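You operate a simulated robot arm through the tools that you are given. There is no shell and no other tool. Be economical: measure what you need, move in short steps, check, and stop when the job is done.

Carry out the task below with a simulated robot arm. There is one attempt and no reset: what you move stays moved.

Task
Tighten the strap, fit a black corner, wheel the blue cart out.
Fine: press the strap's button; black corner from the trolley on a corner of the blue lid; about 35 cm with the brake off, then brake it.
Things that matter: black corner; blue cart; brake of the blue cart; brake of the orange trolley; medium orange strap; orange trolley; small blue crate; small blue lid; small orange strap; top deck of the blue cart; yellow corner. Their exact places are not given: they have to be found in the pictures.

It is judged by the outcome, as a careful person would: the job done as asked, and still so three seconds after it is handed in. It fails if anything else is knocked over, pushed out of place, dropped, spilled or broken. A push-on lid holds only when it is set on centred and level and pressed home; a screw cap is set on level and turned clockwise until tight.

Robot
A 6-joint arm with a fingered hand, on a carriage that runs on a rail from [0.5, -83.7] to [-0.9, 130.3] (x, y) and turns from -3.264 to 2.531 rad about z. Base frame: it is fixed where the carriage stands at the start and does not move with it; the origin is on the floor, on the carriage's upright axis, x ahead of it, y to its left, z up. Lengths are in cm, angles in rad, forces in N, time in s.
Its first joint turns from -2.897 to 2.897 rad. Places, roughly: black corner [50, 450, 125]; blue cart [100, 10, 50]; brake of the blue cart [60, 10, 60]; brake of the orange trolley [50, -20, 60]; medium orange strap [100, 400, 25]; orange trolley [90, -60, 50]; top deck of the blue cart [100, 10, 80]; yellow corner [50, 450, 125]. Payload 4 kg.
The TCP is the grasp point between the finger pads, 2.6 cm short of the fingertips. In the tool frame z runs along the fingers and y along their closing line. Largest opening 13.2 cm; the body of the gripper starts 7.3 cm behind the TCP. The gripper is a hand of 4 fingers: y runs from the thumb to the fingers, the wrist lies at [0, 0, -23.9] in the tool frame.
Orientation is that of the tool frame in the base frame, as a unit quaternion [x, y, z, w]. With the fingers straight down and closing along the base's y, the tool's x points along the base's -x, its y along +y and its z along -z.

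Tools
- The arm moves only by the tool move_arm. Its argument "deltas" is a list of rows, each a list of 6 numbers: the shift along the tool's x, y, z in cm, then the turn, a rotation vector about the tool's x, y, z in rad. In form: [[tx, ty, tz, wx, wy, wz], ...]. A call has 1 to 8 rows; each row shifts and turns the commanded pose from where the row before left it, along the tool's axes as they then stand. A row lasts 0.2 s, in which the tool goes at most 5 cm and 0.15 rad; a call with a longer step from one row to the next is refused whole. Where a pose cannot be reached the arm comes as near as it can. A force on the tool above 70 N (or 10 N above the force at the start of the call, whichever is more), or a blocked arm, ends the call early, and 0.2 s more pass. In this call time passes only in rows, and 0.2 s behind the last. It gives the time, the measured TCP pose, the force on the tool (base axes), the opening and the grip force at its end, in the units of the frame above (readings bear some noise), with the torque about the TCP (base axes, N m) and any sound that the robot's microphone picked up.
- Cameras (640 x 400 px; columns grow to the right, rows downward): "scene" is now at [31.47, 16.06, 130.87]; the picture's right is [-0.37, -0.93, 0.00], its down [-0.62, 0.25, -0.75] and it looks along [0.69, -0.28, -0.66] (base axes); focal length 214 px, centre (320, 200). "wrist" rides on the gripper at [6.8, 0.2, -9.7] in the tool frame; the picture's right is [-0.03, 1.00, 0.00], its down [-0.82, -0.02, -0.58] and it looks along [-0.58, -0.01, 0.82] (tool axes); focal length 270 px, centre (320, 200).
- camera(camera): a new picture of that camera. The clock stands still meanwhile.
- slide_trunk(by): slides the trunk up (or, below 0, down) by that many cm; the arm and the scene camera ride with it, the base frame stays. It gives what a move gives, with no picture.
- drive_base(legs): drives the robot by 1 to 6 legs, each [ahead, left, turn to the left] in cm, cm and rad, along the robot's own axes; the way and the turn of a leg run together, so that a leg with both is an arc; at most 150 cm and 3.142 rad a leg. The arm and the cameras ride along, it lands a little off, and it stops where it bumps. It keeps to its track: a leg is cut to what the track allows. It gives what a move gives.
- finger_targets(finger1, finger2, finger3, thumb_bend): sets how far each is bent, from 0 (flat) to 100 (curled in); at 30 the hand is open as for a grip, at 70 the pads meet at the TCP. One left out holds its place. A second passes; each finger stops where it meets its share of the squeeze, and holds until it gets a number again. It is the only way to open and close the hand. It gives what a move gives, with no picture; readings hold the bend of each and the force on the fingers (four entries, about 0 where the hand has none), thumb and palm.
- aim_head(pan, tilt): turns the head with the scene camera to pan (to the left, within 2.496 rad either way) and tilt (down, from -0.506 to 1.204), counted from straight ahead of the robot. It gives what a move gives.
- pixel_to_xyz(camera, pixels): for up to 12 pixels [column, row] of the newest picture of that camera ("zoom" is the newest enlarged one), the place [x, y, z] in the base frame of the surface seen there, good to about 0.2 cm. The clock stands still meanwhile.
- inspect(camera, box): a new picture of the part [left, top, right, bottom] of that camera's present view, enlarged. The clock stands still meanwhile.
- hand_in(): hands the job in; it is judged then, once.

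Go step by step. Measure first, check grasps and placings, and put right what went wrong. The budget is 80 turns and 48 pictures, counting those below and the enlarged ones. Unless the task says otherwise, let go and move clear before handing in, and close with one line.

The tools are called as a command line: name --pt "numbers of a row" for each row, then --argument value for the rest, lists and objects as JSON in quotes. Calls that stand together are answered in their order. move_arm: Moves the arm, as the interface text tells. Its arguments: {"type":"object","properties":{"deltas":{"type":"array","items":{"type":"array","items":{"type":"number"}}}},"required":["deltas"]} The other tools are called the same way: slide_trunk (by) slides the trunk up or down; finger_targets (finger1, finger2, finger3, thumb_bend) moves the fingers one by one; drive_base (legs) drives the base; aim_head (pan, tilt) turns the head that bears the scene camera; camera (camera) takes a picture; pixel_to_xyz (camera, pixels) gives the place of the surface under pixels of a picture; inspect (camera, box) takes an enlarged picture of a part of a camera's view; hand_in () hands the job in.

At the start:

```text
time_s: 0.0
ee_pos: [73.14, -16.09, 119.47]
ee_rot: [0.0, 1.0, 0.0, 0.0]
ft_force: [0.5, 1.0, 0.3]
torque: [-0.01, -0.01, 0.02]
gripper_width: 13.19
grasp_force: 0.1
shape: jaw
bend: [30.0, 30.0, 30.0, 30.0]
finger forces: [0.0, 0.0, 0.0, 0.0, 0.1, 0.0]
trunk travel left (down, up): [-32.5, 30.3]
robot x, y, heading: [0.06, 0.36, 0.002]
head pan, tilt: [-0.382, 0.724]
```

scene: 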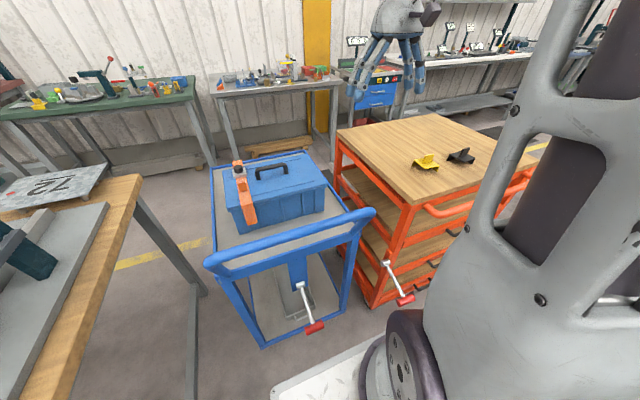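
wrist: 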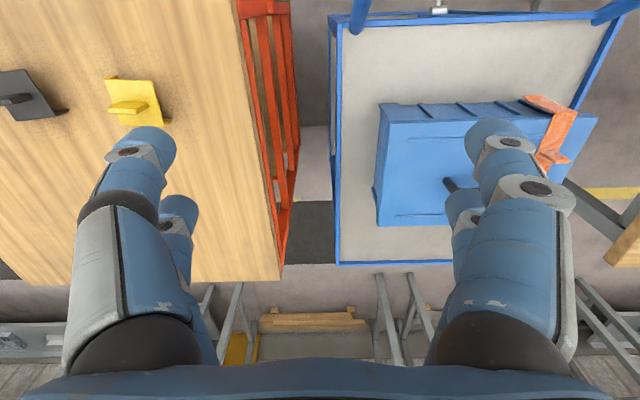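

The scene shows the blue cart with the crate and an orange strap (about 245,190), yellow and black corners on the trolley (425,162 and 460,155), and brake levers at (305,300) and (395,280). I'll enlarge these and measure.

inspect --camera "scene" --box '[200, 140, 380, 252]'

pixel_to_xyz --camera "zoom" --pixels '[[100, 400], [140, 90], [180, 200], [170, 275], [380, 60], [445, 170], [240, 110], [50, 200], [300, 200], [150, 100]]'

inspect --camera "scene" --box '[390, 130, 500, 200]'

pixel_to_xyz --camera "scene" --pixels '[[425, 160], [460, 155], [428, 170], [455, 162], [470, 158], [440, 180], [305, 290], [316, 327], [388, 264], [406, 300], [212, 262], [365, 215]]'

inspect --camera "scene" --box '[230, 220, 440, 352]'

```text
3.56 times, centred on (290, 196) of scene
```

zoom: 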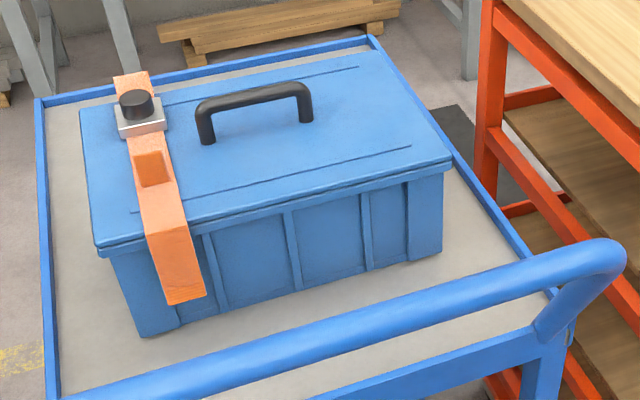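

```text
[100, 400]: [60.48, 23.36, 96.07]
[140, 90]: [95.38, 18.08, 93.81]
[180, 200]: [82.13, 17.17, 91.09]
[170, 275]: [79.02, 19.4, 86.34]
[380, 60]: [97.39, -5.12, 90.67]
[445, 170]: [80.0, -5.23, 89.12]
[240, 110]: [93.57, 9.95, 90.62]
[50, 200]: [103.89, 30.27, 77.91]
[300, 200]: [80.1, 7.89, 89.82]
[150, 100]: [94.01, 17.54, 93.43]
```

```text
5.71 times, centred on (445, 165) of scene
```

zoom: 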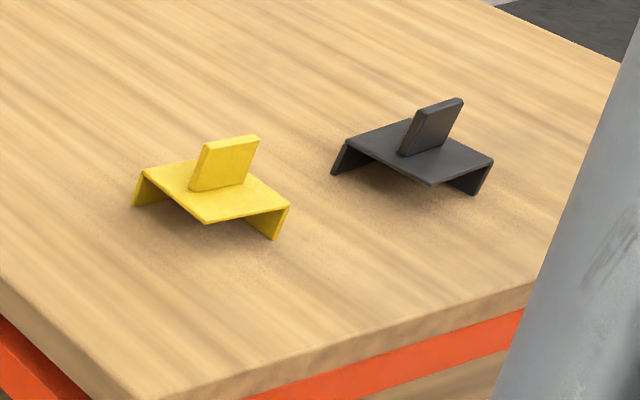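

```text
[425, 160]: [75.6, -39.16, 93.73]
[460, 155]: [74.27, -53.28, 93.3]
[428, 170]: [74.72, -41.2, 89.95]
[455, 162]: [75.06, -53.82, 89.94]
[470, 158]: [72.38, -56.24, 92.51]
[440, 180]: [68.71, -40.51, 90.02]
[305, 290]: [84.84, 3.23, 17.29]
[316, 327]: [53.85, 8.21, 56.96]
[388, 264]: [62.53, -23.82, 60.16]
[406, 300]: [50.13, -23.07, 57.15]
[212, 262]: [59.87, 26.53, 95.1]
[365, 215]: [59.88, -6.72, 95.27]
```

```text
3.03 times, centred on (335, 286) of scene
```

zoom: 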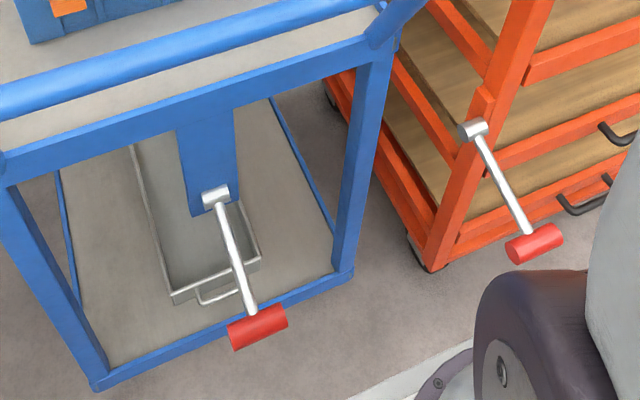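

The strap's black button is at about (94.5,18,94), the black corner at about (74,-54,90). I'll look at the corners from above with the wrist camera, then drive left to reach the button.

inspect --camera "wrist" --box '[0, 50, 200, 175]'

inspect --camera "wrist" --box '[320, 50, 640, 250]'

pixel_to_xyz --camera "zoom" --pixels '[[130, 115], [115, 320], [535, 160], [440, 110], [250, 270], [450, 230], [420, 200], [120, 220], [30, 420], [20, 40]]'

```text
3.20 times, centred on (100, 112) of wrist
```

zoom: 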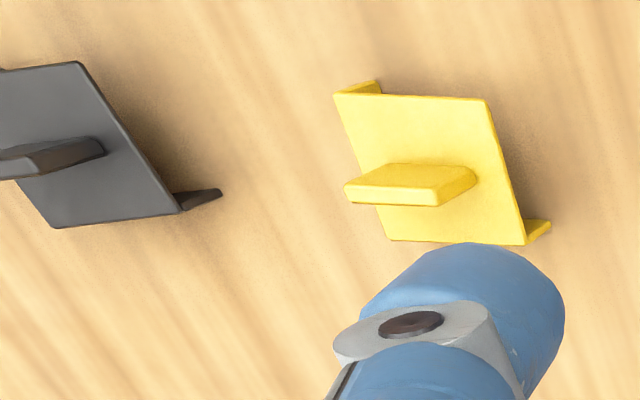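

```text
2.00 times, centred on (480, 150) of wrist
```

zoom: 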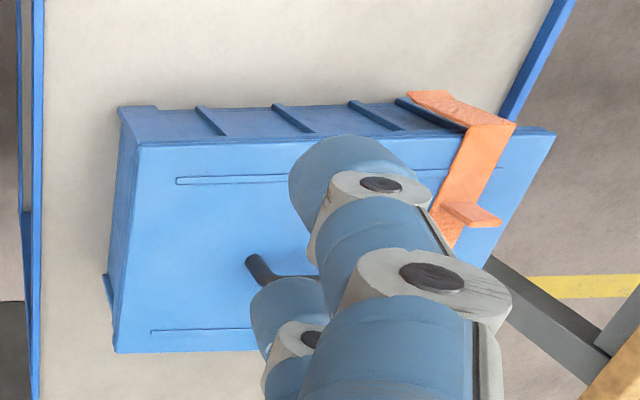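

```text
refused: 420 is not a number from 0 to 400
```

Both corners have their legs towards +x/−y (apex bottom-left in the wrist view), which fits the free far-right lid corner. Next I drive left 20 cm for the button and get views.

drive_base --legs '[[0, 18, 0]]'

finger_targets --finger1 70 --finger2 70 --finger3 70 --thumb_bend 70

aim_head --pan 0 --tilt 0.6

camera --camera "wrist"

camera --camera "scene"

```text
time_s: 1.5
ee_pos: [73.11, 2.04, 119.49]
ee_rot: [0.0, 1.0, -0.001, 0.0]
ft_force: [1.1, 0.7, 0.1]
torque: [-0.01, 0.02, -0.03]
gripper_width: 13.2
grasp_force: 0.0
shape: jaw
bend: [30.0, 30.0, 30.0, 30.0]
finger forces: [0.0, 0.0, 0.0, 0.1, 0.0, 0.1]
trunk travel left (down, up): [-32.5, 30.3]
robot x, y, heading: [-0.01, 17.75, 0.003]
head pan, tilt: [-0.382, 0.724]
```

```text
time_s: 2.5
ee_pos: [73.01, 2.12, 119.48]
ee_rot: [0.0, 1.0, 0.0, 0.0]
ft_force: [-0.4, -0.6, 0.3]
torque: [0.02, 0.03, 0.01]
gripper_width: 0.15
grasp_force: 0.1
shape: fingers
bend: [70.0, 70.0, 70.0, 70.0]
finger forces: [0.0, 0.1, 0.1, 0.1, 0.1, 0.0]
trunk travel left (down, up): [-32.5, 30.3]
robot x, y, heading: [-0.16, 18.0, 0.002]
head pan, tilt: [-0.382, 0.724]
```

```text
time_s: 3.4
ee_pos: [73.07, 2.13, 119.41]
ee_rot: [-0.002, 1.0, 0.0, 0.0]
ft_force: [0.4, 1.1, 0.3]
torque: [0.03, 0.03, 0.01]
gripper_width: 0.16
grasp_force: 0.1
shape: fingers
bend: [70.0, 70.0, 70.0, 70.0]
finger forces: [0.0, 0.0, 0.1, 0.1, 0.0, 0.0]
trunk travel left (down, up): [-32.5, 30.3]
robot x, y, heading: [-0.32, 18.19, 0.0]
head pan, tilt: [0.0, 0.6]
```

```text
40 pictures are left
```

wrist: 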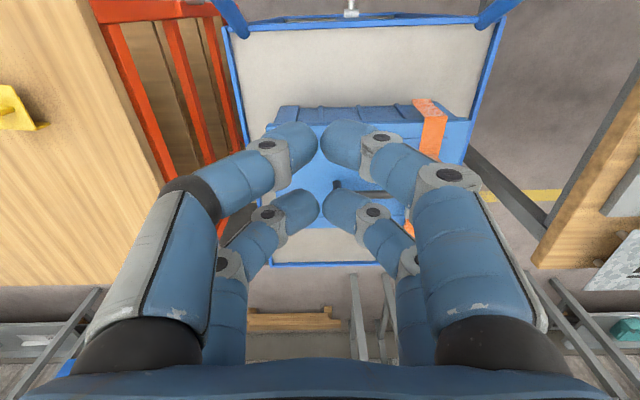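

```text
39 pictures are left
```

scene: 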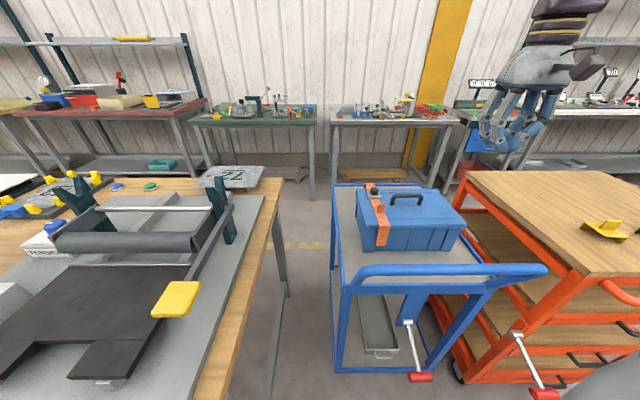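

The closed tips show as two pairs, and I need to know where the tips sit relative to the TCP. Enlarging both.

inspect --camera "wrist" --box '[240, 90, 480, 240]'

pixel_to_xyz --camera "zoom" --pixels '[[190, 120], [240, 130], [180, 300], [250, 320], [500, 150], [470, 60], [450, 370]]'

inspect --camera "scene" --box '[330, 170, 490, 270]'

pixel_to_xyz --camera "zoom" --pixels '[[172, 65], [175, 80], [150, 90], [200, 90], [172, 102], [195, 160], [500, 60], [540, 215], [190, 230], [300, 110]]'

inspect --camera "scene" --box '[470, 60, 590, 160]'

```text
2.67 times, centred on (360, 165) of wrist
```

zoom: 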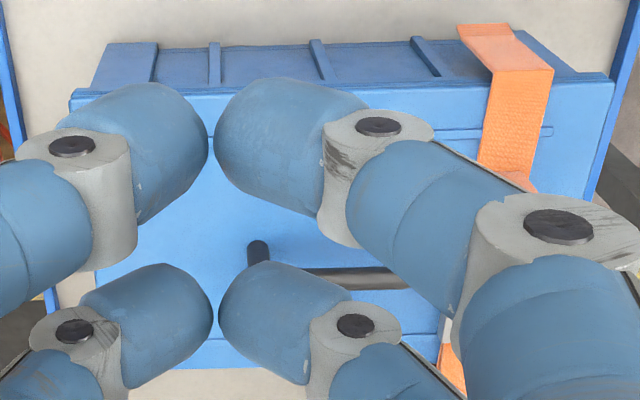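

```text
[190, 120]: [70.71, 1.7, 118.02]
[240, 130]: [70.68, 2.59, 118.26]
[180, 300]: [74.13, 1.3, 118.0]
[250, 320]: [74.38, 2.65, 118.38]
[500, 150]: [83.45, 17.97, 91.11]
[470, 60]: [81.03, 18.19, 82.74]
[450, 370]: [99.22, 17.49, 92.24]
```

```text
4.00 times, centred on (410, 220) of scene
```

zoom: 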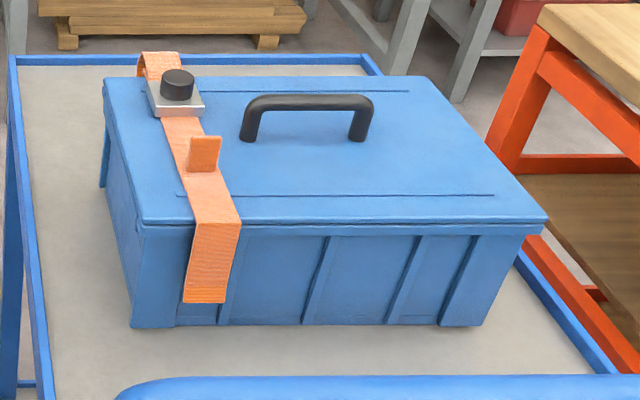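

```text
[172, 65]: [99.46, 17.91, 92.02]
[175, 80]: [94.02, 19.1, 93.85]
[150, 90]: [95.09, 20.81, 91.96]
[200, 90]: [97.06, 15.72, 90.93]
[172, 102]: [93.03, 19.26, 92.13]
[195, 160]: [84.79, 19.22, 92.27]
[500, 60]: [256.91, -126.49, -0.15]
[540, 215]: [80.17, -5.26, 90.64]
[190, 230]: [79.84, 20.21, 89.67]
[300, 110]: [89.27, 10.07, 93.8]
```

```text
4.00 times, centred on (530, 110) of scene
```

zoom: 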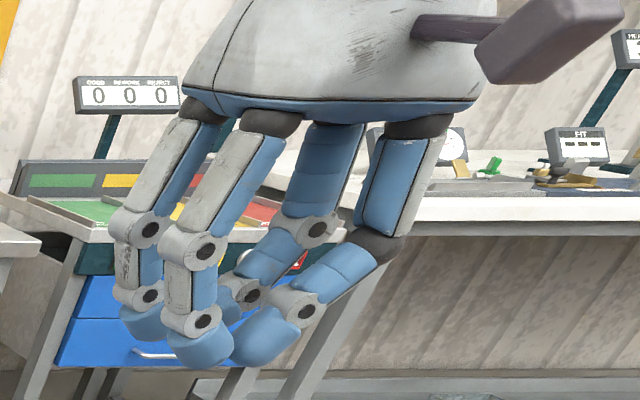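

The tips come in two pairs about 1.8 cm either side of the TCP in x; the button top is at about (94.2,18.8,93.9). I'll bring the far pair above the button.

move_arm --pt "-2.43 2.08 2.3 0 0 0" --pt "-2.43 2.08 2.3 0 0 0" --pt "-2.43 2.08 2.3 0 0 0" --pt "-2.43 2.08 2.3 0 0 0" --pt "-2.43 2.08 2.3 0 0 0" --pt "-2.43 2.08 2.3 0 0 0" --pt "-2.43 2.08 2.3 0 0 0" --pt "-2.43 2.08 2.3 0 0 0"

inspect --camera "scene" --box '[320, 130, 480, 230]'

inspect --camera "wrist" --box '[200, 90, 440, 240]'

```text
time_s: 5.2
ee_pos: [92.54, 18.66, 100.87]
ee_rot: [0.001, 1.0, 0.0, 0.001]
ft_force: [-0.2, 0.1, 0.8]
torque: [0.05, -0.02, 0.01]
gripper_width: 0.14
grasp_force: 0.1
shape: fingers
bend: [70.0, 70.0, 70.0, 70.0]
finger forces: [0.0, 0.0, 0.0, 0.1, 0.0, 0.0]
trunk travel left (down, up): [-32.5, 30.3]
robot x, y, heading: [-0.04, 18.12, -0.007]
head pan, tilt: [0.0, 0.6]
```

```text
4.00 times, centred on (400, 180) of scene
```

zoom: 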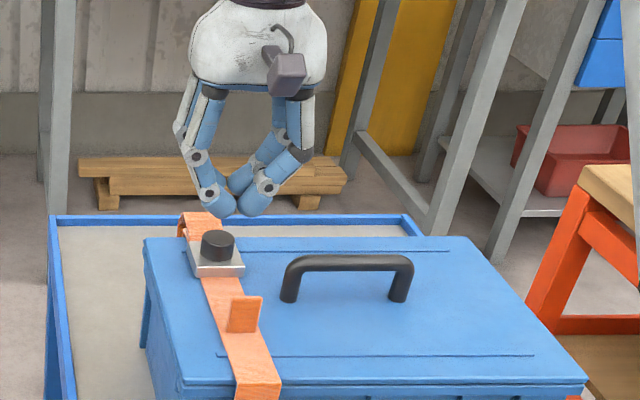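

```text
2.67 times, centred on (320, 165) of wrist
```

zoom: 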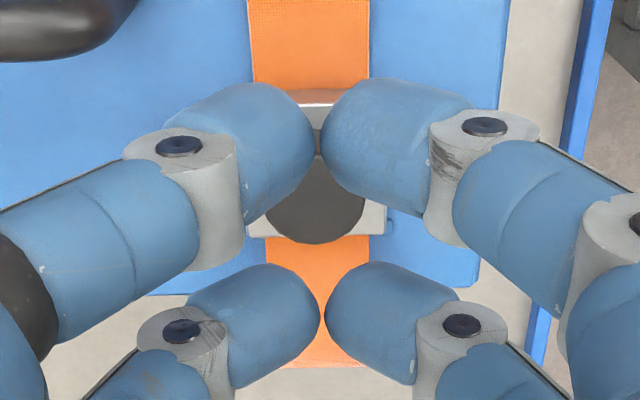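

The button is centred in y under the hand (zoom ≈(318,200)). I'll measure its x position relative to the tips.

pixel_to_xyz --camera "zoom" --pixels '[[318, 170], [318, 240], [280, 220], [357, 220], [262, 228], [318, 97], [318, 280], [285, 130], [370, 130], [300, 320], [345, 320]]'

```text
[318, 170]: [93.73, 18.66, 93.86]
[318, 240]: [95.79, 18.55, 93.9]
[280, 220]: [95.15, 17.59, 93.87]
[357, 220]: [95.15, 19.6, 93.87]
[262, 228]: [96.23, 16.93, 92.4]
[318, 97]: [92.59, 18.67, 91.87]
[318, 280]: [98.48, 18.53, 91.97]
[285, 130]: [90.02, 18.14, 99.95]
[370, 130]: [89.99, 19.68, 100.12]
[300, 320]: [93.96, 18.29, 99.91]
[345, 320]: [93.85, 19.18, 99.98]
```

Button centre is (94.5,18.6), top 93.9; the far tips are right above it. Descend slowly.

move_arm --pt "-0.1 0 2 0 0 0" --pt "0 0 1.5 0 0 0" --pt "0 0 0.4 0 0 0" --pt "0 0 0.3 0 0 0" --pt "0 0 0.3 0 0 0" --pt "0 0 0.3 0 0 0" --pt "0 0 0.3 0 0 0"

```text
time_s: 6.8
ee_pos: [92.61, 18.68, 95.93]
ee_rot: [0.0, 1.0, 0.0, 0.0]
ft_force: [-1.3, 0.3, 2.5]
torque: [-0.03, -0.06, -0.01]
gripper_width: 0.13
grasp_force: 2.1
shape: fingers
bend: [70.0, 70.0, 70.0, 70.0]
finger forces: [0.0, 0.7, 2.5, 0.0, 0.0, 0.0]
trunk travel left (down, up): [-32.5, 30.3]
robot x, y, heading: [-0.23, 18.14, 0.003]
head pan, tilt: [0.0, 0.6]
```

Contact has begun (2.5 N). I press further in small steps.

move_arm --pt "0 0 0.2 0 0 0" --pt "0 0 0.2 0 0 0" --pt "0 0 0.2 0 0 0" --pt "0 0 0.2 0 0 0" --pt "0 0 0 0 0 0"

inspect --camera "scene" --box '[320, 150, 480, 250]'

```text
time_s: 8.0
ee_pos: [92.57, 18.68, 95.28]
ee_rot: [0.001, 1.0, 0.0, 0.002]
ft_force: [0.9, -0.7, 19.1]
torque: [-0.03, -0.41, -0.04]
gripper_width: 0.12
grasp_force: 9.6
shape: fingers
bend: [70.0, 71.0, 71.0, 70.0]
finger forces: [0.1, 8.6, 10.6, 0.0, 0.0, 0.0]
trunk travel left (down, up): [-32.5, 30.3]
robot x, y, heading: [-0.31, 17.98, -0.006]
head pan, tilt: [0.0, 0.6]
heard: click
```

```text
4.00 times, centred on (400, 200) of scene
```

zoom: 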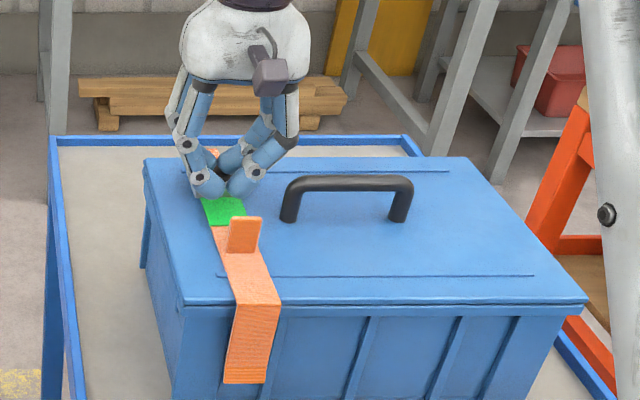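

It clicked and the block turned green. I rise, then move over the far-right lid corner to measure it.

move_arm --pt "0 0 -1 0 0 0" --pt "0 0 -4 0 0 0" --pt "0 0 -4.5 0 0 0" --pt "0 0 -4.5 0 0 0" --pt "2 0 -4.5 0 0 0" --pt "3.5 0 -3 0 0 0" --pt "4.5 0 -1 0 0 0" --pt "4.5 0 0 0 0 0"

drive_base --legs '[[0, -22, 0]]'

finger_targets --finger1 30 --finger2 30 --finger3 30 --thumb_bend 30

camera --camera "wrist"

camera --camera "scene"

```text
time_s: 9.8
ee_pos: [78.15, 18.7, 117.55]
ee_rot: [-0.001, 1.0, 0.0, -0.001]
ft_force: [-0.1, -0.1, -0.3]
torque: [0.02, 0.05, 0.0]
gripper_width: 0.15
grasp_force: 0.0
shape: fingers
bend: [70.0, 70.0, 70.0, 70.0]
finger forces: [0.0, 0.0, 0.0, 0.1, 0.1, 0.1]
trunk travel left (down, up): [-32.5, 30.3]
robot x, y, heading: [-0.25, 18.27, 0.006]
head pan, tilt: [0.0, 0.6]
```

```text
time_s: 11.5
ee_pos: [78.19, -3.42, 117.62]
ee_rot: [0.0, 1.0, 0.0, 0.0]
ft_force: [-0.1, 0.0, 0.1]
torque: [0.0, 0.02, 0.0]
gripper_width: 0.16
grasp_force: 0.1
shape: fingers
bend: [70.0, 70.0, 70.0, 70.0]
finger forces: [0.0, 0.0, 0.0, 0.0, 0.0, 0.0]
trunk travel left (down, up): [-32.5, 30.3]
robot x, y, heading: [0.09, -4.21, -0.002]
head pan, tilt: [0.0, 0.6]
```

```text
time_s: 12.5
ee_pos: [78.18, -3.48, 117.53]
ee_rot: [-0.001, 1.0, -0.001, 0.0]
ft_force: [0.2, -0.2, -0.1]
torque: [0.03, 0.03, 0.01]
gripper_width: 13.25
grasp_force: 0.1
shape: fingers
bend: [30.0, 30.0, 30.0, 30.0]
finger forces: [0.0, 0.1, 0.1, 0.0, 0.1, 0.0]
trunk travel left (down, up): [-32.5, 30.3]
robot x, y, heading: [0.03, -4.28, 0.0]
head pan, tilt: [0.0, 0.6]
```

```text
32 pictures are left
```

wrist: 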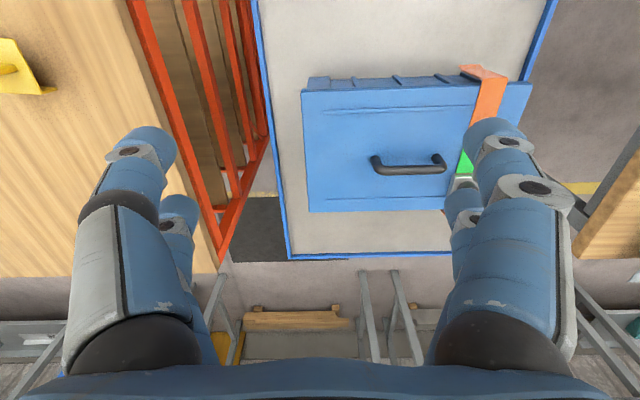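

```text
31 pictures are left
```

scene: 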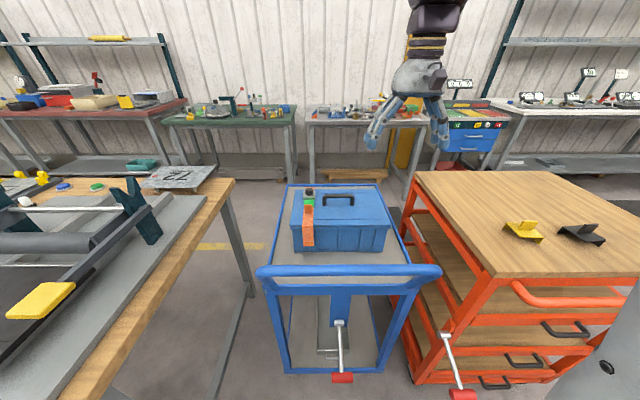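

The far-right lid corner is at wrist (310,211), near-right at (302,92). I'll measure the lid's edges.

pixel_to_xyz --camera "wrist" --pixels '[[311, 210], [310, 205], [309, 190], [305, 130], [304, 95], [340, 209], [380, 208], [420, 207], [310, 211], [308, 190]]'

inspect --camera "wrist" --box '[280, 180, 344, 220]'

pixel_to_xyz --camera "zoom" --pixels '[[305, 305], [295, 305], [290, 200], [283, 200], [280, 100], [270, 100], [400, 300], [400, 310], [600, 290], [600, 300]]'

```text
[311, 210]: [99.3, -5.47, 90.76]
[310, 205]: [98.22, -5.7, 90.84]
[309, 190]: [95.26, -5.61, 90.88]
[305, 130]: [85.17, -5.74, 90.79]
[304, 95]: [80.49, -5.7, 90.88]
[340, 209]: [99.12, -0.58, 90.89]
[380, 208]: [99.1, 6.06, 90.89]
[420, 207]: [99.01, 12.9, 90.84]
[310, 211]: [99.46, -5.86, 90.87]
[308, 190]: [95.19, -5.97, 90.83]
```

```text
10.00 times, centred on (312, 200) of wrist
```

zoom: 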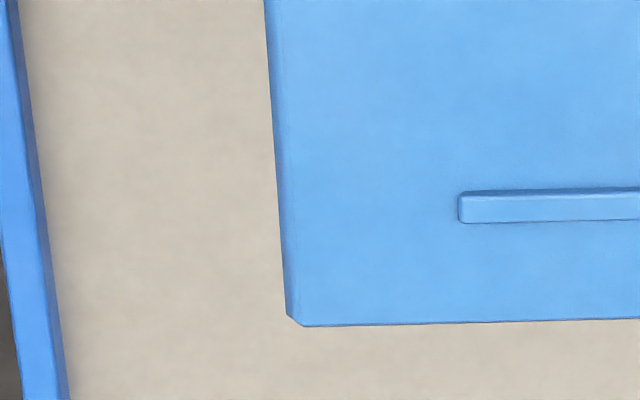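

```text
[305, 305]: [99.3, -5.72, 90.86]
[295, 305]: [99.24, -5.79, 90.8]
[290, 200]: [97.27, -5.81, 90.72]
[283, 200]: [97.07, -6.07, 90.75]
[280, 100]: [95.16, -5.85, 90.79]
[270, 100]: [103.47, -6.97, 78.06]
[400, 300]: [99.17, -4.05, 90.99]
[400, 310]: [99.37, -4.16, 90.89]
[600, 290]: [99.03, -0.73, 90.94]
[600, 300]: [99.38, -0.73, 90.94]
```

Lid corner is about (99.6,−6.05), top z 90.85, and the lid is square to the base axes. Now over to the black corner.

move_arm --pt "4.5 0 0 0 0 0" --pt "4.5 0 0 0 0 0"

drive_base --legs '[[0, -47, 0]]'

camera --camera "wrist"

```text
time_s: 13.1
ee_pos: [69.18, -3.51, 117.52]
ee_rot: [0.001, 1.0, 0.0, 0.0]
ft_force: [0.4, -0.5, 0.5]
torque: [-0.02, 0.08, -0.04]
gripper_width: 13.26
grasp_force: 0.0
shape: fingers
bend: [30.0, 30.0, 30.0, 30.0]
finger forces: [0.0, 0.0, 0.0, 0.0, 0.0, 0.1]
trunk travel left (down, up): [-32.5, 30.3]
robot x, y, heading: [0.41, -3.98, -0.0]
head pan, tilt: [0.0, 0.6]
```

```text
time_s: 15.8
ee_pos: [69.59, -50.07, 117.7]
ee_rot: [0.001, 1.0, 0.0, 0.0]
ft_force: [-0.1, 0.8, -0.6]
torque: [-0.04, 0.02, -0.02]
gripper_width: 13.24
grasp_force: 0.1
shape: fingers
bend: [30.0, 30.0, 30.0, 30.0]
finger forces: [0.0, 0.0, 0.0, 0.0, 0.0, 0.0]
trunk travel left (down, up): [-32.5, 30.3]
robot x, y, heading: [0.28, -50.47, 0.003]
head pan, tilt: [0.0, 0.6]
```

```text
29 pictures are left
```

wrist: 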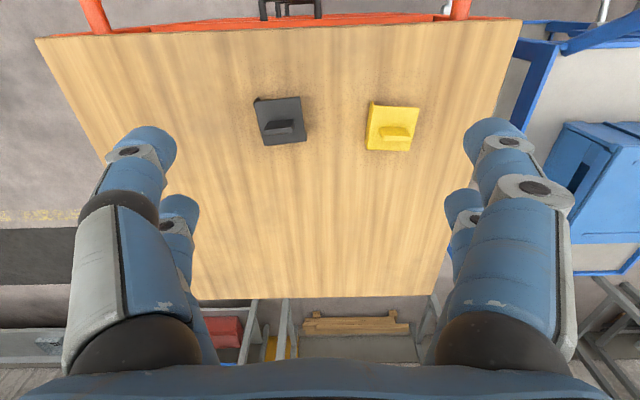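

inspect --camera "wrist" --box '[240, 85, 320, 155]'

pixel_to_xyz --camera "wrist" --pixels '[[257, 102], [298, 99], [303, 139], [265, 142], [275, 105], [290, 118], [268, 129], [292, 127], [275, 122], [280, 150]]'

```text
5.71 times, centred on (280, 120) of wrist
```

zoom: 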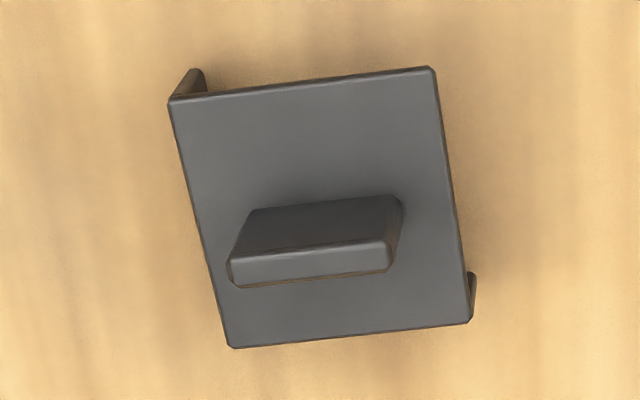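

```text
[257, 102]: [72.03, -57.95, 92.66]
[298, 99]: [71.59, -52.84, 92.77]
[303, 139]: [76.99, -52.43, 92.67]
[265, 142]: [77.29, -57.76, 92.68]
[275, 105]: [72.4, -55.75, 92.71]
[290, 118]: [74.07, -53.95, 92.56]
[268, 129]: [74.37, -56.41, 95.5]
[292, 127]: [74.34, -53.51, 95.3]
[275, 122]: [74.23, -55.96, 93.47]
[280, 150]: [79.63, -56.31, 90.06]
```

The black corner's apex is at about (77.2,−57.8), legs on the +x and −y sides, fin along y. I'll measure its yaw and fin closely.

pixel_to_xyz --camera "zoom" --pixels '[[180, 104], [425, 76], [461, 315], [236, 340], [225, 325], [235, 255], [380, 250], [235, 280], [380, 268], [300, 265], [315, 200], [315, 235]]'

```text
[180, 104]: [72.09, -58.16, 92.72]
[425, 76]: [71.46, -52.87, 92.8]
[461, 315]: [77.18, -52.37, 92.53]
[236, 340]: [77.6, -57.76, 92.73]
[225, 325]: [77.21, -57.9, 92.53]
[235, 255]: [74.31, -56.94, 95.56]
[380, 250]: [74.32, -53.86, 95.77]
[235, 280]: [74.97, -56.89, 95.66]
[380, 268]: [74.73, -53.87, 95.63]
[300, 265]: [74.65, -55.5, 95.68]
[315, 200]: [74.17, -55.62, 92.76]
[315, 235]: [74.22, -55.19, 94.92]
```

The piece is yawed about +0.09 rad, with the fin centred at (74.6,−55.4), top z 95.7, about 0.9 thick. I turn the hand 95° so that it closes across the fin, and pre-close it.

move_arm --pt "0 0 0 0 0 -0.138" --pt "0 0 0 0 0 -0.138" --pt "0 0 0 0 0 -0.138" --pt "0 0 0 0 0 -0.138" --pt "0 0 0 0 0 -0.138" --pt "0 0 0 0 0 -0.138" --pt "0 0 0 0 0 -0.138" --pt "0 0 0 0 0 -0.138"

move_arm --pt "0 0 0 0 0 -0.138" --pt "0 0 0 0 0 -0.138" --pt "0 0 0 0 0 -0.138" --pt "0 0 0 0 0 -0.141" --pt "2.87 -2.25 3 0 0 0" --pt "2.87 -2.25 3 0 0 0" --pt "0 0 4.5 0 0 0"

finger_targets --finger1 58 --finger2 58 --finger3 58 --thumb_bend 58

camera --camera "wrist"

```text
time_s: 17.6
ee_pos: [69.53, -50.06, 117.56]
ee_rot: [-0.525, 0.851, -0.001, 0.0]
ft_force: [0.3, -0.9, -0.2]
torque: [0.0, 0.0, -0.04]
gripper_width: 13.27
grasp_force: 0.1
shape: fingers
bend: [30.0, 30.0, 30.0, 30.0]
finger forces: [0.1, 0.1, 0.0, 0.0, 0.0, 0.1]
trunk travel left (down, up): [-32.5, 30.3]
robot x, y, heading: [0.5, -50.43, 0.002]
head pan, tilt: [0.0, 0.6]
```

```text
time_s: 19.2
ee_pos: [72.2, -41.94, 106.76]
ee_rot: [0.736, -0.677, 0.004, 0.002]
ft_force: [0.0, -0.1, 0.4]
torque: [-0.01, -0.01, 0.02]
gripper_width: 13.28
grasp_force: 0.0
shape: fingers
bend: [30.0, 30.0, 30.0, 30.0]
finger forces: [0.0, 0.1, 0.1, 0.1, 0.0, 0.0]
out of reach, approached as far as the arm can: row 3, 4, 5, 6, 7
trunk travel left (down, up): [-32.5, 30.3]
robot x, y, heading: [0.21, -50.91, 0.002]
head pan, tilt: [0.0, 0.6]
```

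```text
time_s: 20.2
ee_pos: [72.22, -41.98, 106.7]
ee_rot: [0.736, -0.677, 0.003, 0.001]
ft_force: [-0.1, -0.5, 0.4]
torque: [0.02, 0.01, 0.0]
gripper_width: 4.3
grasp_force: 0.1
shape: fingers
bend: [57.0, 57.0, 57.0, 57.0]
finger forces: [0.0, 0.0, 0.1, 0.0, 0.0, 0.0]
trunk travel left (down, up): [-32.5, 30.3]
robot x, y, heading: [0.13, -50.84, 0.001]
head pan, tilt: [0.0, 0.6]
```

```text
27 pictures are left
```

wrist: 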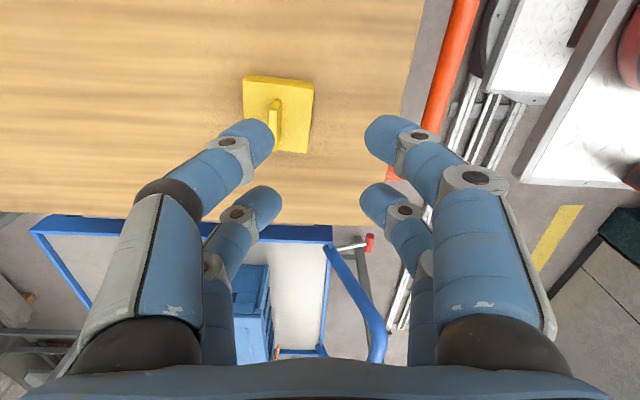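

The wrist reaches its joint limit here (pose held by swinging to y −42). Driving further right makes the arm azimuth supply the missing angle.

drive_base --legs '[[0, -18, 0]]'

move_arm --pt "0 0 0 0 0 0"

```text
time_s: 21.8
ee_pos: [72.3, -59.83, 106.68]
ee_rot: [0.736, -0.677, 0.003, 0.003]
ft_force: [0.2, -0.2, 0.5]
torque: [0.03, -0.02, -0.02]
gripper_width: 4.3
grasp_force: 0.0
shape: fingers
bend: [57.0, 57.0, 57.0, 57.0]
finger forces: [0.0, 0.1, 0.1, 0.0, 0.0, 0.0]
trunk travel left (down, up): [-32.5, 30.3]
robot x, y, heading: [0.24, -68.45, 0.005]
head pan, tilt: [0.0, 0.6]
```

```text
time_s: 22.2
ee_pos: [72.38, -60.1, 106.64]
ee_rot: [0.735, -0.678, 0.003, 0.002]
ft_force: [-0.7, -0.5, 0.2]
torque: [-0.02, 0.01, 0.0]
gripper_width: 4.25
grasp_force: 0.0
shape: fingers
bend: [57.0, 57.0, 57.0, 57.0]
finger forces: [0.0, 0.2, 0.0, 0.0, 0.0, 0.0]
trunk travel left (down, up): [-32.5, 30.3]
robot x, y, heading: [0.69, -68.59, -0.008]
head pan, tilt: [0.0, 0.6]
```

Now I move over the fin at z 100 and check from the wrist camera.

move_arm --pt "-2.25 -1.3 0 0 0 0" --pt "-2.25 -1.3 0 0 0 0" --pt "0 0 3.3 0 0 0" --pt "0 0 3 0 0 0"

camera --camera "wrist"

pixel_to_xyz --camera "wrist" --pixels '[[320, 110], [320, 130], [320, 150], [300, 140], [340, 140], [320, 170]]'

```text
time_s: 23.2
ee_pos: [74.52, -55.38, 100.23]
ee_rot: [0.736, -0.677, 0.003, 0.001]
ft_force: [-0.4, -0.1, 0.2]
torque: [-0.04, -0.01, 0.01]
gripper_width: 4.29
grasp_force: 0.0
shape: fingers
bend: [57.0, 57.0, 57.0, 57.0]
finger forces: [0.1, 0.0, 0.0, 0.1, 0.1, 0.1]
trunk travel left (down, up): [-32.5, 30.3]
robot x, y, heading: [0.43, -68.63, -0.002]
head pan, tilt: [0.0, 0.6]
```

```text
26 pictures are left
```

wrist: 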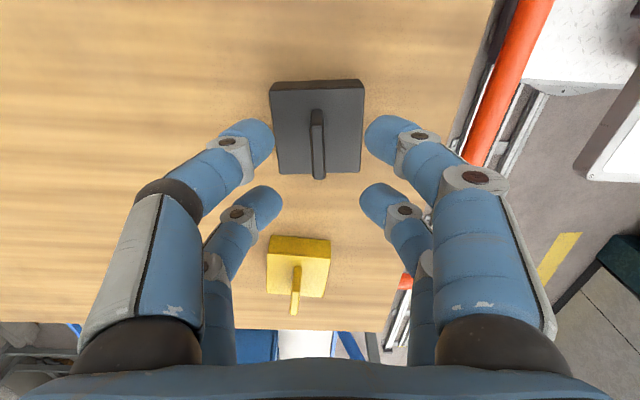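

```text
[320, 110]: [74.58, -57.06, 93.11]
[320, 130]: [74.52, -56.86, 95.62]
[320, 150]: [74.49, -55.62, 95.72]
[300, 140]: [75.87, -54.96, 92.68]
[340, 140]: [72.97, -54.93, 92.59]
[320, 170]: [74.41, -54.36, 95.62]
```

The fin lies centred and parallel between the fingers. Descend to TCP z≈96.

move_arm --pt "0 0 2 0 0 0" --pt "0 0 1.3 0 0 0" --pt "0 0 0.5 0 0 0" --pt "0 0 0.4 0 0 0"

finger_targets --finger1 75 --finger2 75 --finger3 75 --thumb_bend 75

inspect --camera "wrist" --box '[200, 60, 440, 210]'

```text
time_s: 24.2
ee_pos: [74.55, -55.3, 96.1]
ee_rot: [0.735, -0.678, 0.002, 0.004]
ft_force: [-0.7, 0.2, -0.1]
torque: [0.03, 0.03, 0.01]
gripper_width: 4.26
grasp_force: 0.1
shape: fingers
bend: [57.0, 57.0, 57.0, 57.0]
finger forces: [0.0, 0.0, 0.0, 0.0, 0.0, 0.0]
trunk travel left (down, up): [-32.5, 30.3]
robot x, y, heading: [0.71, -68.25, 0.003]
head pan, tilt: [0.0, 0.6]
```

```text
time_s: 25.2
ee_pos: [74.69, -55.39, 96.22]
ee_rot: [0.736, -0.677, 0.004, 0.001]
ft_force: [-0.5, -0.4, -0.3]
torque: [0.03, 0.02, -0.01]
gripper_width: 0.04
grasp_force: 13.5
shape: fingers
bend: [73.0, 73.0, 72.0, 73.0]
finger forces: [4.8, 6.5, 6.3, 0.1, 8.8, 0.0]
trunk travel left (down, up): [-32.5, 30.3]
robot x, y, heading: [0.46, -68.36, -0.003]
head pan, tilt: [0.0, 0.6]
```

```text
2.67 times, centred on (320, 135) of wrist
```

zoom: 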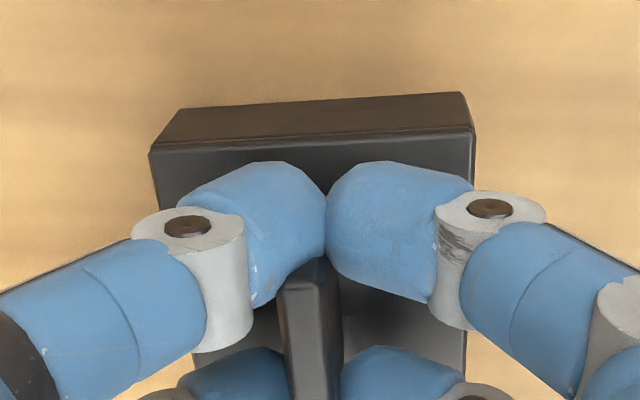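

Only the tool −x pair (fingers 2 and 3) catches the fin, since the pairs are wider apart than the fin. I'll reopen, shift 1.9 cm so that fingers 2 and 3 centre on the fin, and grip with those.

finger_targets --finger1 55 --finger2 57 --finger3 57 --thumb_bend 55

move_arm --pt "1.9 0 0 0 0 0" --pt "0 0 0.4 0 0 0"

finger_targets --finger2 76 --finger3 76

inspect --camera "wrist" --box '[200, 60, 440, 210]'

```text
time_s: 26.2
ee_pos: [74.55, -55.33, 96.08]
ee_rot: [0.735, -0.678, 0.003, 0.002]
ft_force: [-0.9, 0.4, -0.2]
torque: [0.04, -0.01, 0.0]
gripper_width: 4.86
grasp_force: 0.0
shape: fingers
bend: [55.0, 56.0, 56.0, 55.0]
finger forces: [0.1, 0.1, 0.1, 0.0, 0.0, 0.1]
trunk travel left (down, up): [-32.5, 30.3]
robot x, y, heading: [0.36, -68.77, -0.003]
head pan, tilt: [0.0, 0.6]
```

```text
time_s: 26.8
ee_pos: [74.86, -57.2, 95.82]
ee_rot: [0.736, -0.677, 0.003, 0.0]
ft_force: [0.7, -0.1, 7.0]
torque: [0.16, -0.19, 0.02]
gripper_width: 4.87
grasp_force: 3.2
shape: fingers
bend: [55.0, 56.0, 57.0, 55.0]
finger forces: [0.0, 0.0, 6.6, 0.1, 0.0, 0.0]
trunk travel left (down, up): [-32.5, 30.3]
robot x, y, heading: [0.85, -68.64, -0.003]
head pan, tilt: [0.0, 0.6]
```

```text
time_s: 27.8
ee_pos: [74.79, -57.24, 95.72]
ee_rot: [0.735, -0.678, 0.004, 0.002]
ft_force: [0.2, -0.8, -0.2]
torque: [0.0, 0.01, -0.01]
gripper_width: 4.85
grasp_force: 7.5
shape: fingers
bend: [55.0, 73.0, 73.0, 55.0]
finger forces: [0.1, 7.4, 7.5, 0.1, 0.0, 0.0]
trunk travel left (down, up): [-32.5, 30.3]
robot x, y, heading: [0.08, -68.65, -0.002]
head pan, tilt: [0.0, 0.6]
```

```text
2.67 times, centred on (320, 135) of wrist
```

zoom: 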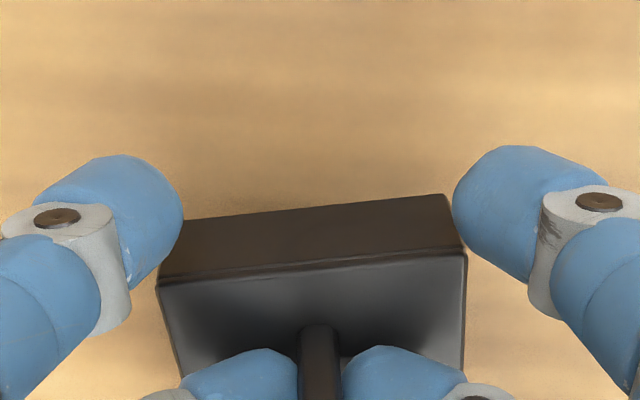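

Fingers 2 and 3 press 7.5 N with the fin between them. Lift a little and check.

move_arm --pt "0 0 -1 0 0 0" --pt "0 0 -1.5 0 0 0" --pt "0 0 -2 0 0 0"

inspect --camera "wrist" --box '[200, 60, 440, 210]'

```text
time_s: 28.6
ee_pos: [74.77, -57.11, 100.35]
ee_rot: [0.736, -0.677, 0.002, 0.003]
ft_force: [0.3, 0.2, -0.6]
torque: [-0.04, 0.03, 0.0]
gripper_width: 4.85
grasp_force: 7.3
shape: fingers
bend: [55.0, 73.0, 73.0, 55.0]
finger forces: [0.0, 7.4, 7.4, 0.0, 0.0, 0.1]
trunk travel left (down, up): [-32.5, 30.3]
robot x, y, heading: [0.16, -68.4, 0.002]
head pan, tilt: [0.0, 0.6]
```

```text
2.67 times, centred on (320, 135) of wrist
```

zoom: 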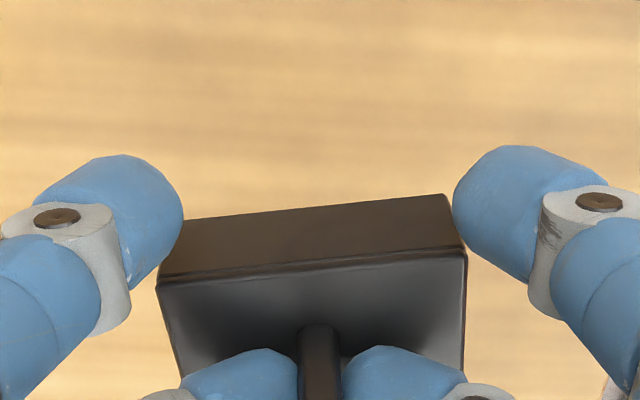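

The corner rides with the hand. I'll measure its tilt and place relative to the TCP.

pixel_to_xyz --camera "zoom" --pixels '[[165, 292], [460, 262], [310, 278], [190, 222], [445, 200], [178, 360], [460, 360], [320, 340], [320, 210], [165, 285]]'

camera --camera "scene"

```text
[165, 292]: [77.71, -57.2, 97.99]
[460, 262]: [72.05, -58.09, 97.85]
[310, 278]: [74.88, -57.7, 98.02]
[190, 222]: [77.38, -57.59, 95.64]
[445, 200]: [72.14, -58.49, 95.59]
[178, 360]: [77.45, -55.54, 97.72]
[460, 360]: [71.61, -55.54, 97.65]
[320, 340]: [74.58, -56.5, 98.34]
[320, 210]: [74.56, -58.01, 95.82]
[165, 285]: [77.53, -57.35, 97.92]
```

```text
22 pictures are left
```

scene: 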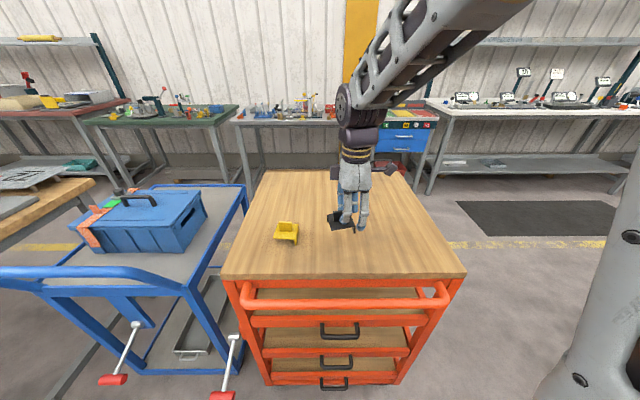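

The piece sits yawed about +0.08 relative to the hand and maybe slightly tilted. Zooming from the scene camera to see its level.

inspect --camera "scene" --box '[310, 190, 390, 240]'

pixel_to_xyz --camera "zoom" --pixels '[[145, 205], [150, 260], [185, 320], [220, 315], [300, 310], [200, 230], [180, 280], [330, 340], [320, 300]]'

```text
8.00 times, centred on (350, 215) of scene
```

zoom: 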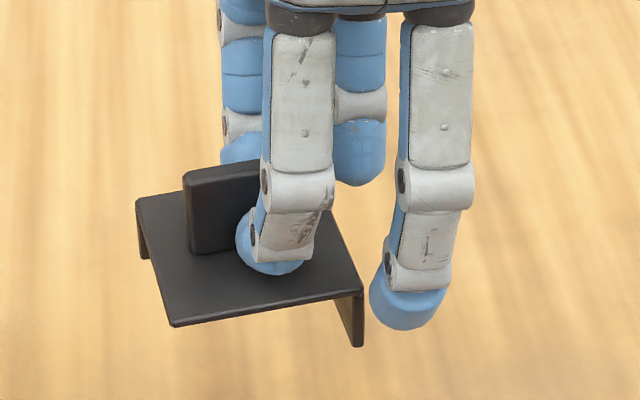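

```text
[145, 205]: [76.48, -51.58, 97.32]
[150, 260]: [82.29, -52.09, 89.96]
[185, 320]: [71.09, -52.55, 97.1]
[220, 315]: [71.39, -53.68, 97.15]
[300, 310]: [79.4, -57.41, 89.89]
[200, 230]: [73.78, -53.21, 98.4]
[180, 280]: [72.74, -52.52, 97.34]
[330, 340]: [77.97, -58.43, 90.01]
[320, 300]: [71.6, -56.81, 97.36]
```

Fingers hold the fin off-centre toward −y, so the +y side droops. I'll set it down, shift the hand 0.7 cm toward +y, and regrip.

move_arm --pt "0 0 2 0 0 0" --pt "0 0 1.6 0 0 0" --pt "0 0 0.5 0 0 0" --pt "0 0 0.3 0 0 0"

finger_targets --finger2 57 --finger3 57

inspect --camera "wrist" --box '[200, 60, 440, 210]'

pixel_to_xyz --camera "zoom" --pixels '[[165, 292], [460, 265], [310, 280], [445, 200], [190, 222], [320, 335], [320, 380], [270, 360], [360, 360], [200, 390], [440, 390]]'

```text
time_s: 29.6
ee_pos: [74.76, -57.13, 95.8]
ee_rot: [0.736, -0.677, 0.003, 0.003]
ft_force: [-0.7, 0.0, -0.3]
torque: [-0.01, 0.0, -0.04]
gripper_width: 4.84
grasp_force: 7.4
shape: fingers
bend: [55.0, 73.0, 73.0, 55.0]
finger forces: [0.0, 7.5, 7.3, 0.0, 0.0, 0.0]
trunk travel left (down, up): [-32.5, 30.3]
robot x, y, heading: [0.51, -68.6, 0.001]
head pan, tilt: [0.0, 0.6]
```

```text
time_s: 30.6
ee_pos: [74.72, -57.32, 95.86]
ee_rot: [0.736, -0.677, 0.003, 0.003]
ft_force: [0.6, -0.5, 0.0]
torque: [-0.01, 0.0, 0.05]
gripper_width: 4.85
grasp_force: 0.1
shape: fingers
bend: [55.0, 56.0, 56.0, 55.0]
finger forces: [0.0, 0.1, 0.1, 0.0, 0.0, 0.1]
trunk travel left (down, up): [-32.5, 30.3]
robot x, y, heading: [0.75, -68.72, 0.0]
head pan, tilt: [0.0, 0.6]
```

```text
2.67 times, centred on (320, 135) of wrist
```

zoom: 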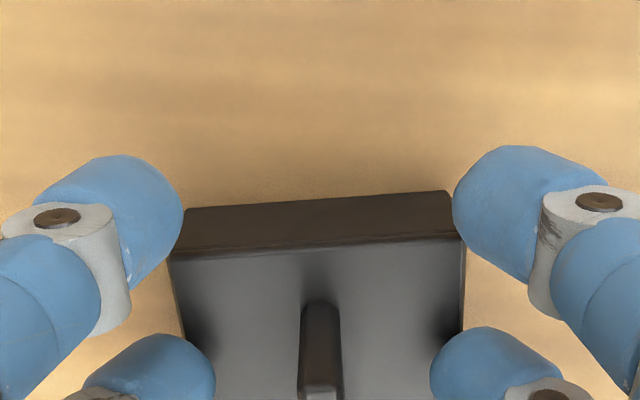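

```text
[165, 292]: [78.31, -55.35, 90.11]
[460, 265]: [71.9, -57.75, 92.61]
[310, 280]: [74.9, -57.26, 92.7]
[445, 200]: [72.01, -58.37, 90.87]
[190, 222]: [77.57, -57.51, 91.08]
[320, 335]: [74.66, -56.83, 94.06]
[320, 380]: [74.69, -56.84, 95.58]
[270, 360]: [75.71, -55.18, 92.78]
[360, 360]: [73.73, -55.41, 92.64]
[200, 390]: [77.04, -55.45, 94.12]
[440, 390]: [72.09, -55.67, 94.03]
```

pixel_to_xyz --camera "zoom" --pixels '[[165, 336], [165, 350], [165, 370], [480, 330], [480, 345], [480, 365], [100, 165], [120, 220], [120, 260], [550, 250], [180, 262], [455, 243]]'

```text
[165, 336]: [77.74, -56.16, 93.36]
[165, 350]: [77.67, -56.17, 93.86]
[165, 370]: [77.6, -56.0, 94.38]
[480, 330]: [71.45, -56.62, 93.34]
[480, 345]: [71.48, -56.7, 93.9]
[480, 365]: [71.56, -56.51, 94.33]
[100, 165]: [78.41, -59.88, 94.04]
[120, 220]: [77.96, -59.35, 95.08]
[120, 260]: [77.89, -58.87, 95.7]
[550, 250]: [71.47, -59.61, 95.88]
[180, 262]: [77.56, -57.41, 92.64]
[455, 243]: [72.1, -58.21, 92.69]
```

The fingers are in fact centred (near edge y −56.45, fin −56.85…−53.85), but the hand is 0.06 rad off in yaw and a touch low. I correct both, regrip and view.

move_arm --pt "0 0 -0.3 0 0 -0.06" --pt "-0.1 0 0 0 0 0"

finger_targets --finger2 78 --finger3 78

move_arm --pt "0 0 -1 0 0 0" --pt "0 0 -3 0 0 0" --pt "0 0 -4 0 0 0"

inspect --camera "wrist" --box '[200, 90, 440, 240]'

pixel_to_xyz --camera "zoom" --pixels '[[175, 200], [455, 190], [310, 198], [250, 215], [390, 215], [180, 270], [460, 270], [320, 250], [320, 300], [270, 300], [370, 300]]'

```text
time_s: 31.2
ee_pos: [74.78, -57.01, 96.22]
ee_rot: [0.755, -0.656, 0.004, 0.003]
ft_force: [0.3, 0.5, 0.1]
torque: [-0.01, 0.05, 0.0]
gripper_width: 4.84
grasp_force: 0.0
shape: fingers
bend: [55.0, 56.0, 56.0, 55.0]
finger forces: [0.0, 0.1, 0.0, 0.1, 0.0, 0.1]
trunk travel left (down, up): [-32.5, 30.3]
robot x, y, heading: [0.64, -68.86, 0.0]
head pan, tilt: [0.0, 0.6]
```

```text
time_s: 32.2
ee_pos: [74.75, -57.05, 96.13]
ee_rot: [0.755, -0.655, 0.003, 0.003]
ft_force: [0.7, -0.8, -0.6]
torque: [-0.02, -0.03, 0.02]
gripper_width: 4.85
grasp_force: 10.0
shape: fingers
bend: [55.0, 74.0, 73.0, 55.0]
finger forces: [0.0, 9.2, 9.3, 0.0, 0.0, 0.0]
trunk travel left (down, up): [-32.5, 30.3]
robot x, y, heading: [0.49, -68.8, 0.001]
head pan, tilt: [0.0, 0.6]
```

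```text
time_s: 33.0
ee_pos: [74.74, -56.96, 104.27]
ee_rot: [0.755, -0.656, 0.003, 0.003]
ft_force: [0.1, -0.1, -0.5]
torque: [0.0, 0.01, -0.01]
gripper_width: 4.85
grasp_force: 9.4
shape: fingers
bend: [55.0, 74.0, 74.0, 55.0]
finger forces: [0.1, 9.3, 9.3, 0.1, 0.0, 0.0]
trunk travel left (down, up): [-32.5, 30.3]
robot x, y, heading: [0.41, -68.57, 0.002]
head pan, tilt: [0.0, 0.6]
```

```text
2.67 times, centred on (320, 165) of wrist
```

zoom: 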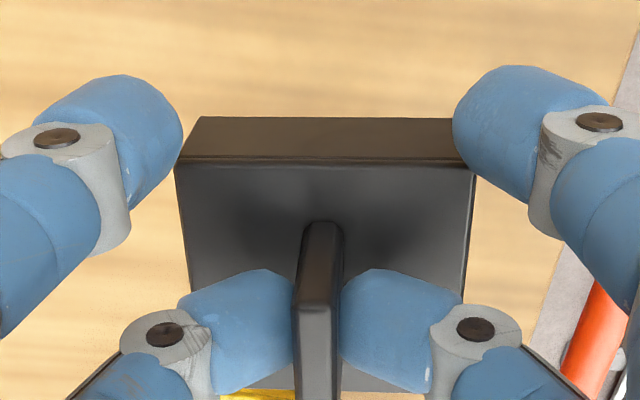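

```text
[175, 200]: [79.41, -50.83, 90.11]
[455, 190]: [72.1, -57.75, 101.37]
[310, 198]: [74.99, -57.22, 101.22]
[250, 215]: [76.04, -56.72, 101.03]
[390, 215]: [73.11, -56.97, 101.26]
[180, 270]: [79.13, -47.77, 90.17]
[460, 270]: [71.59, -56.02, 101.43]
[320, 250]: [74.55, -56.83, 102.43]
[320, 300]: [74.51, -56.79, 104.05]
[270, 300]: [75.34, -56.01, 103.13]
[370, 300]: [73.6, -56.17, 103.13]
```

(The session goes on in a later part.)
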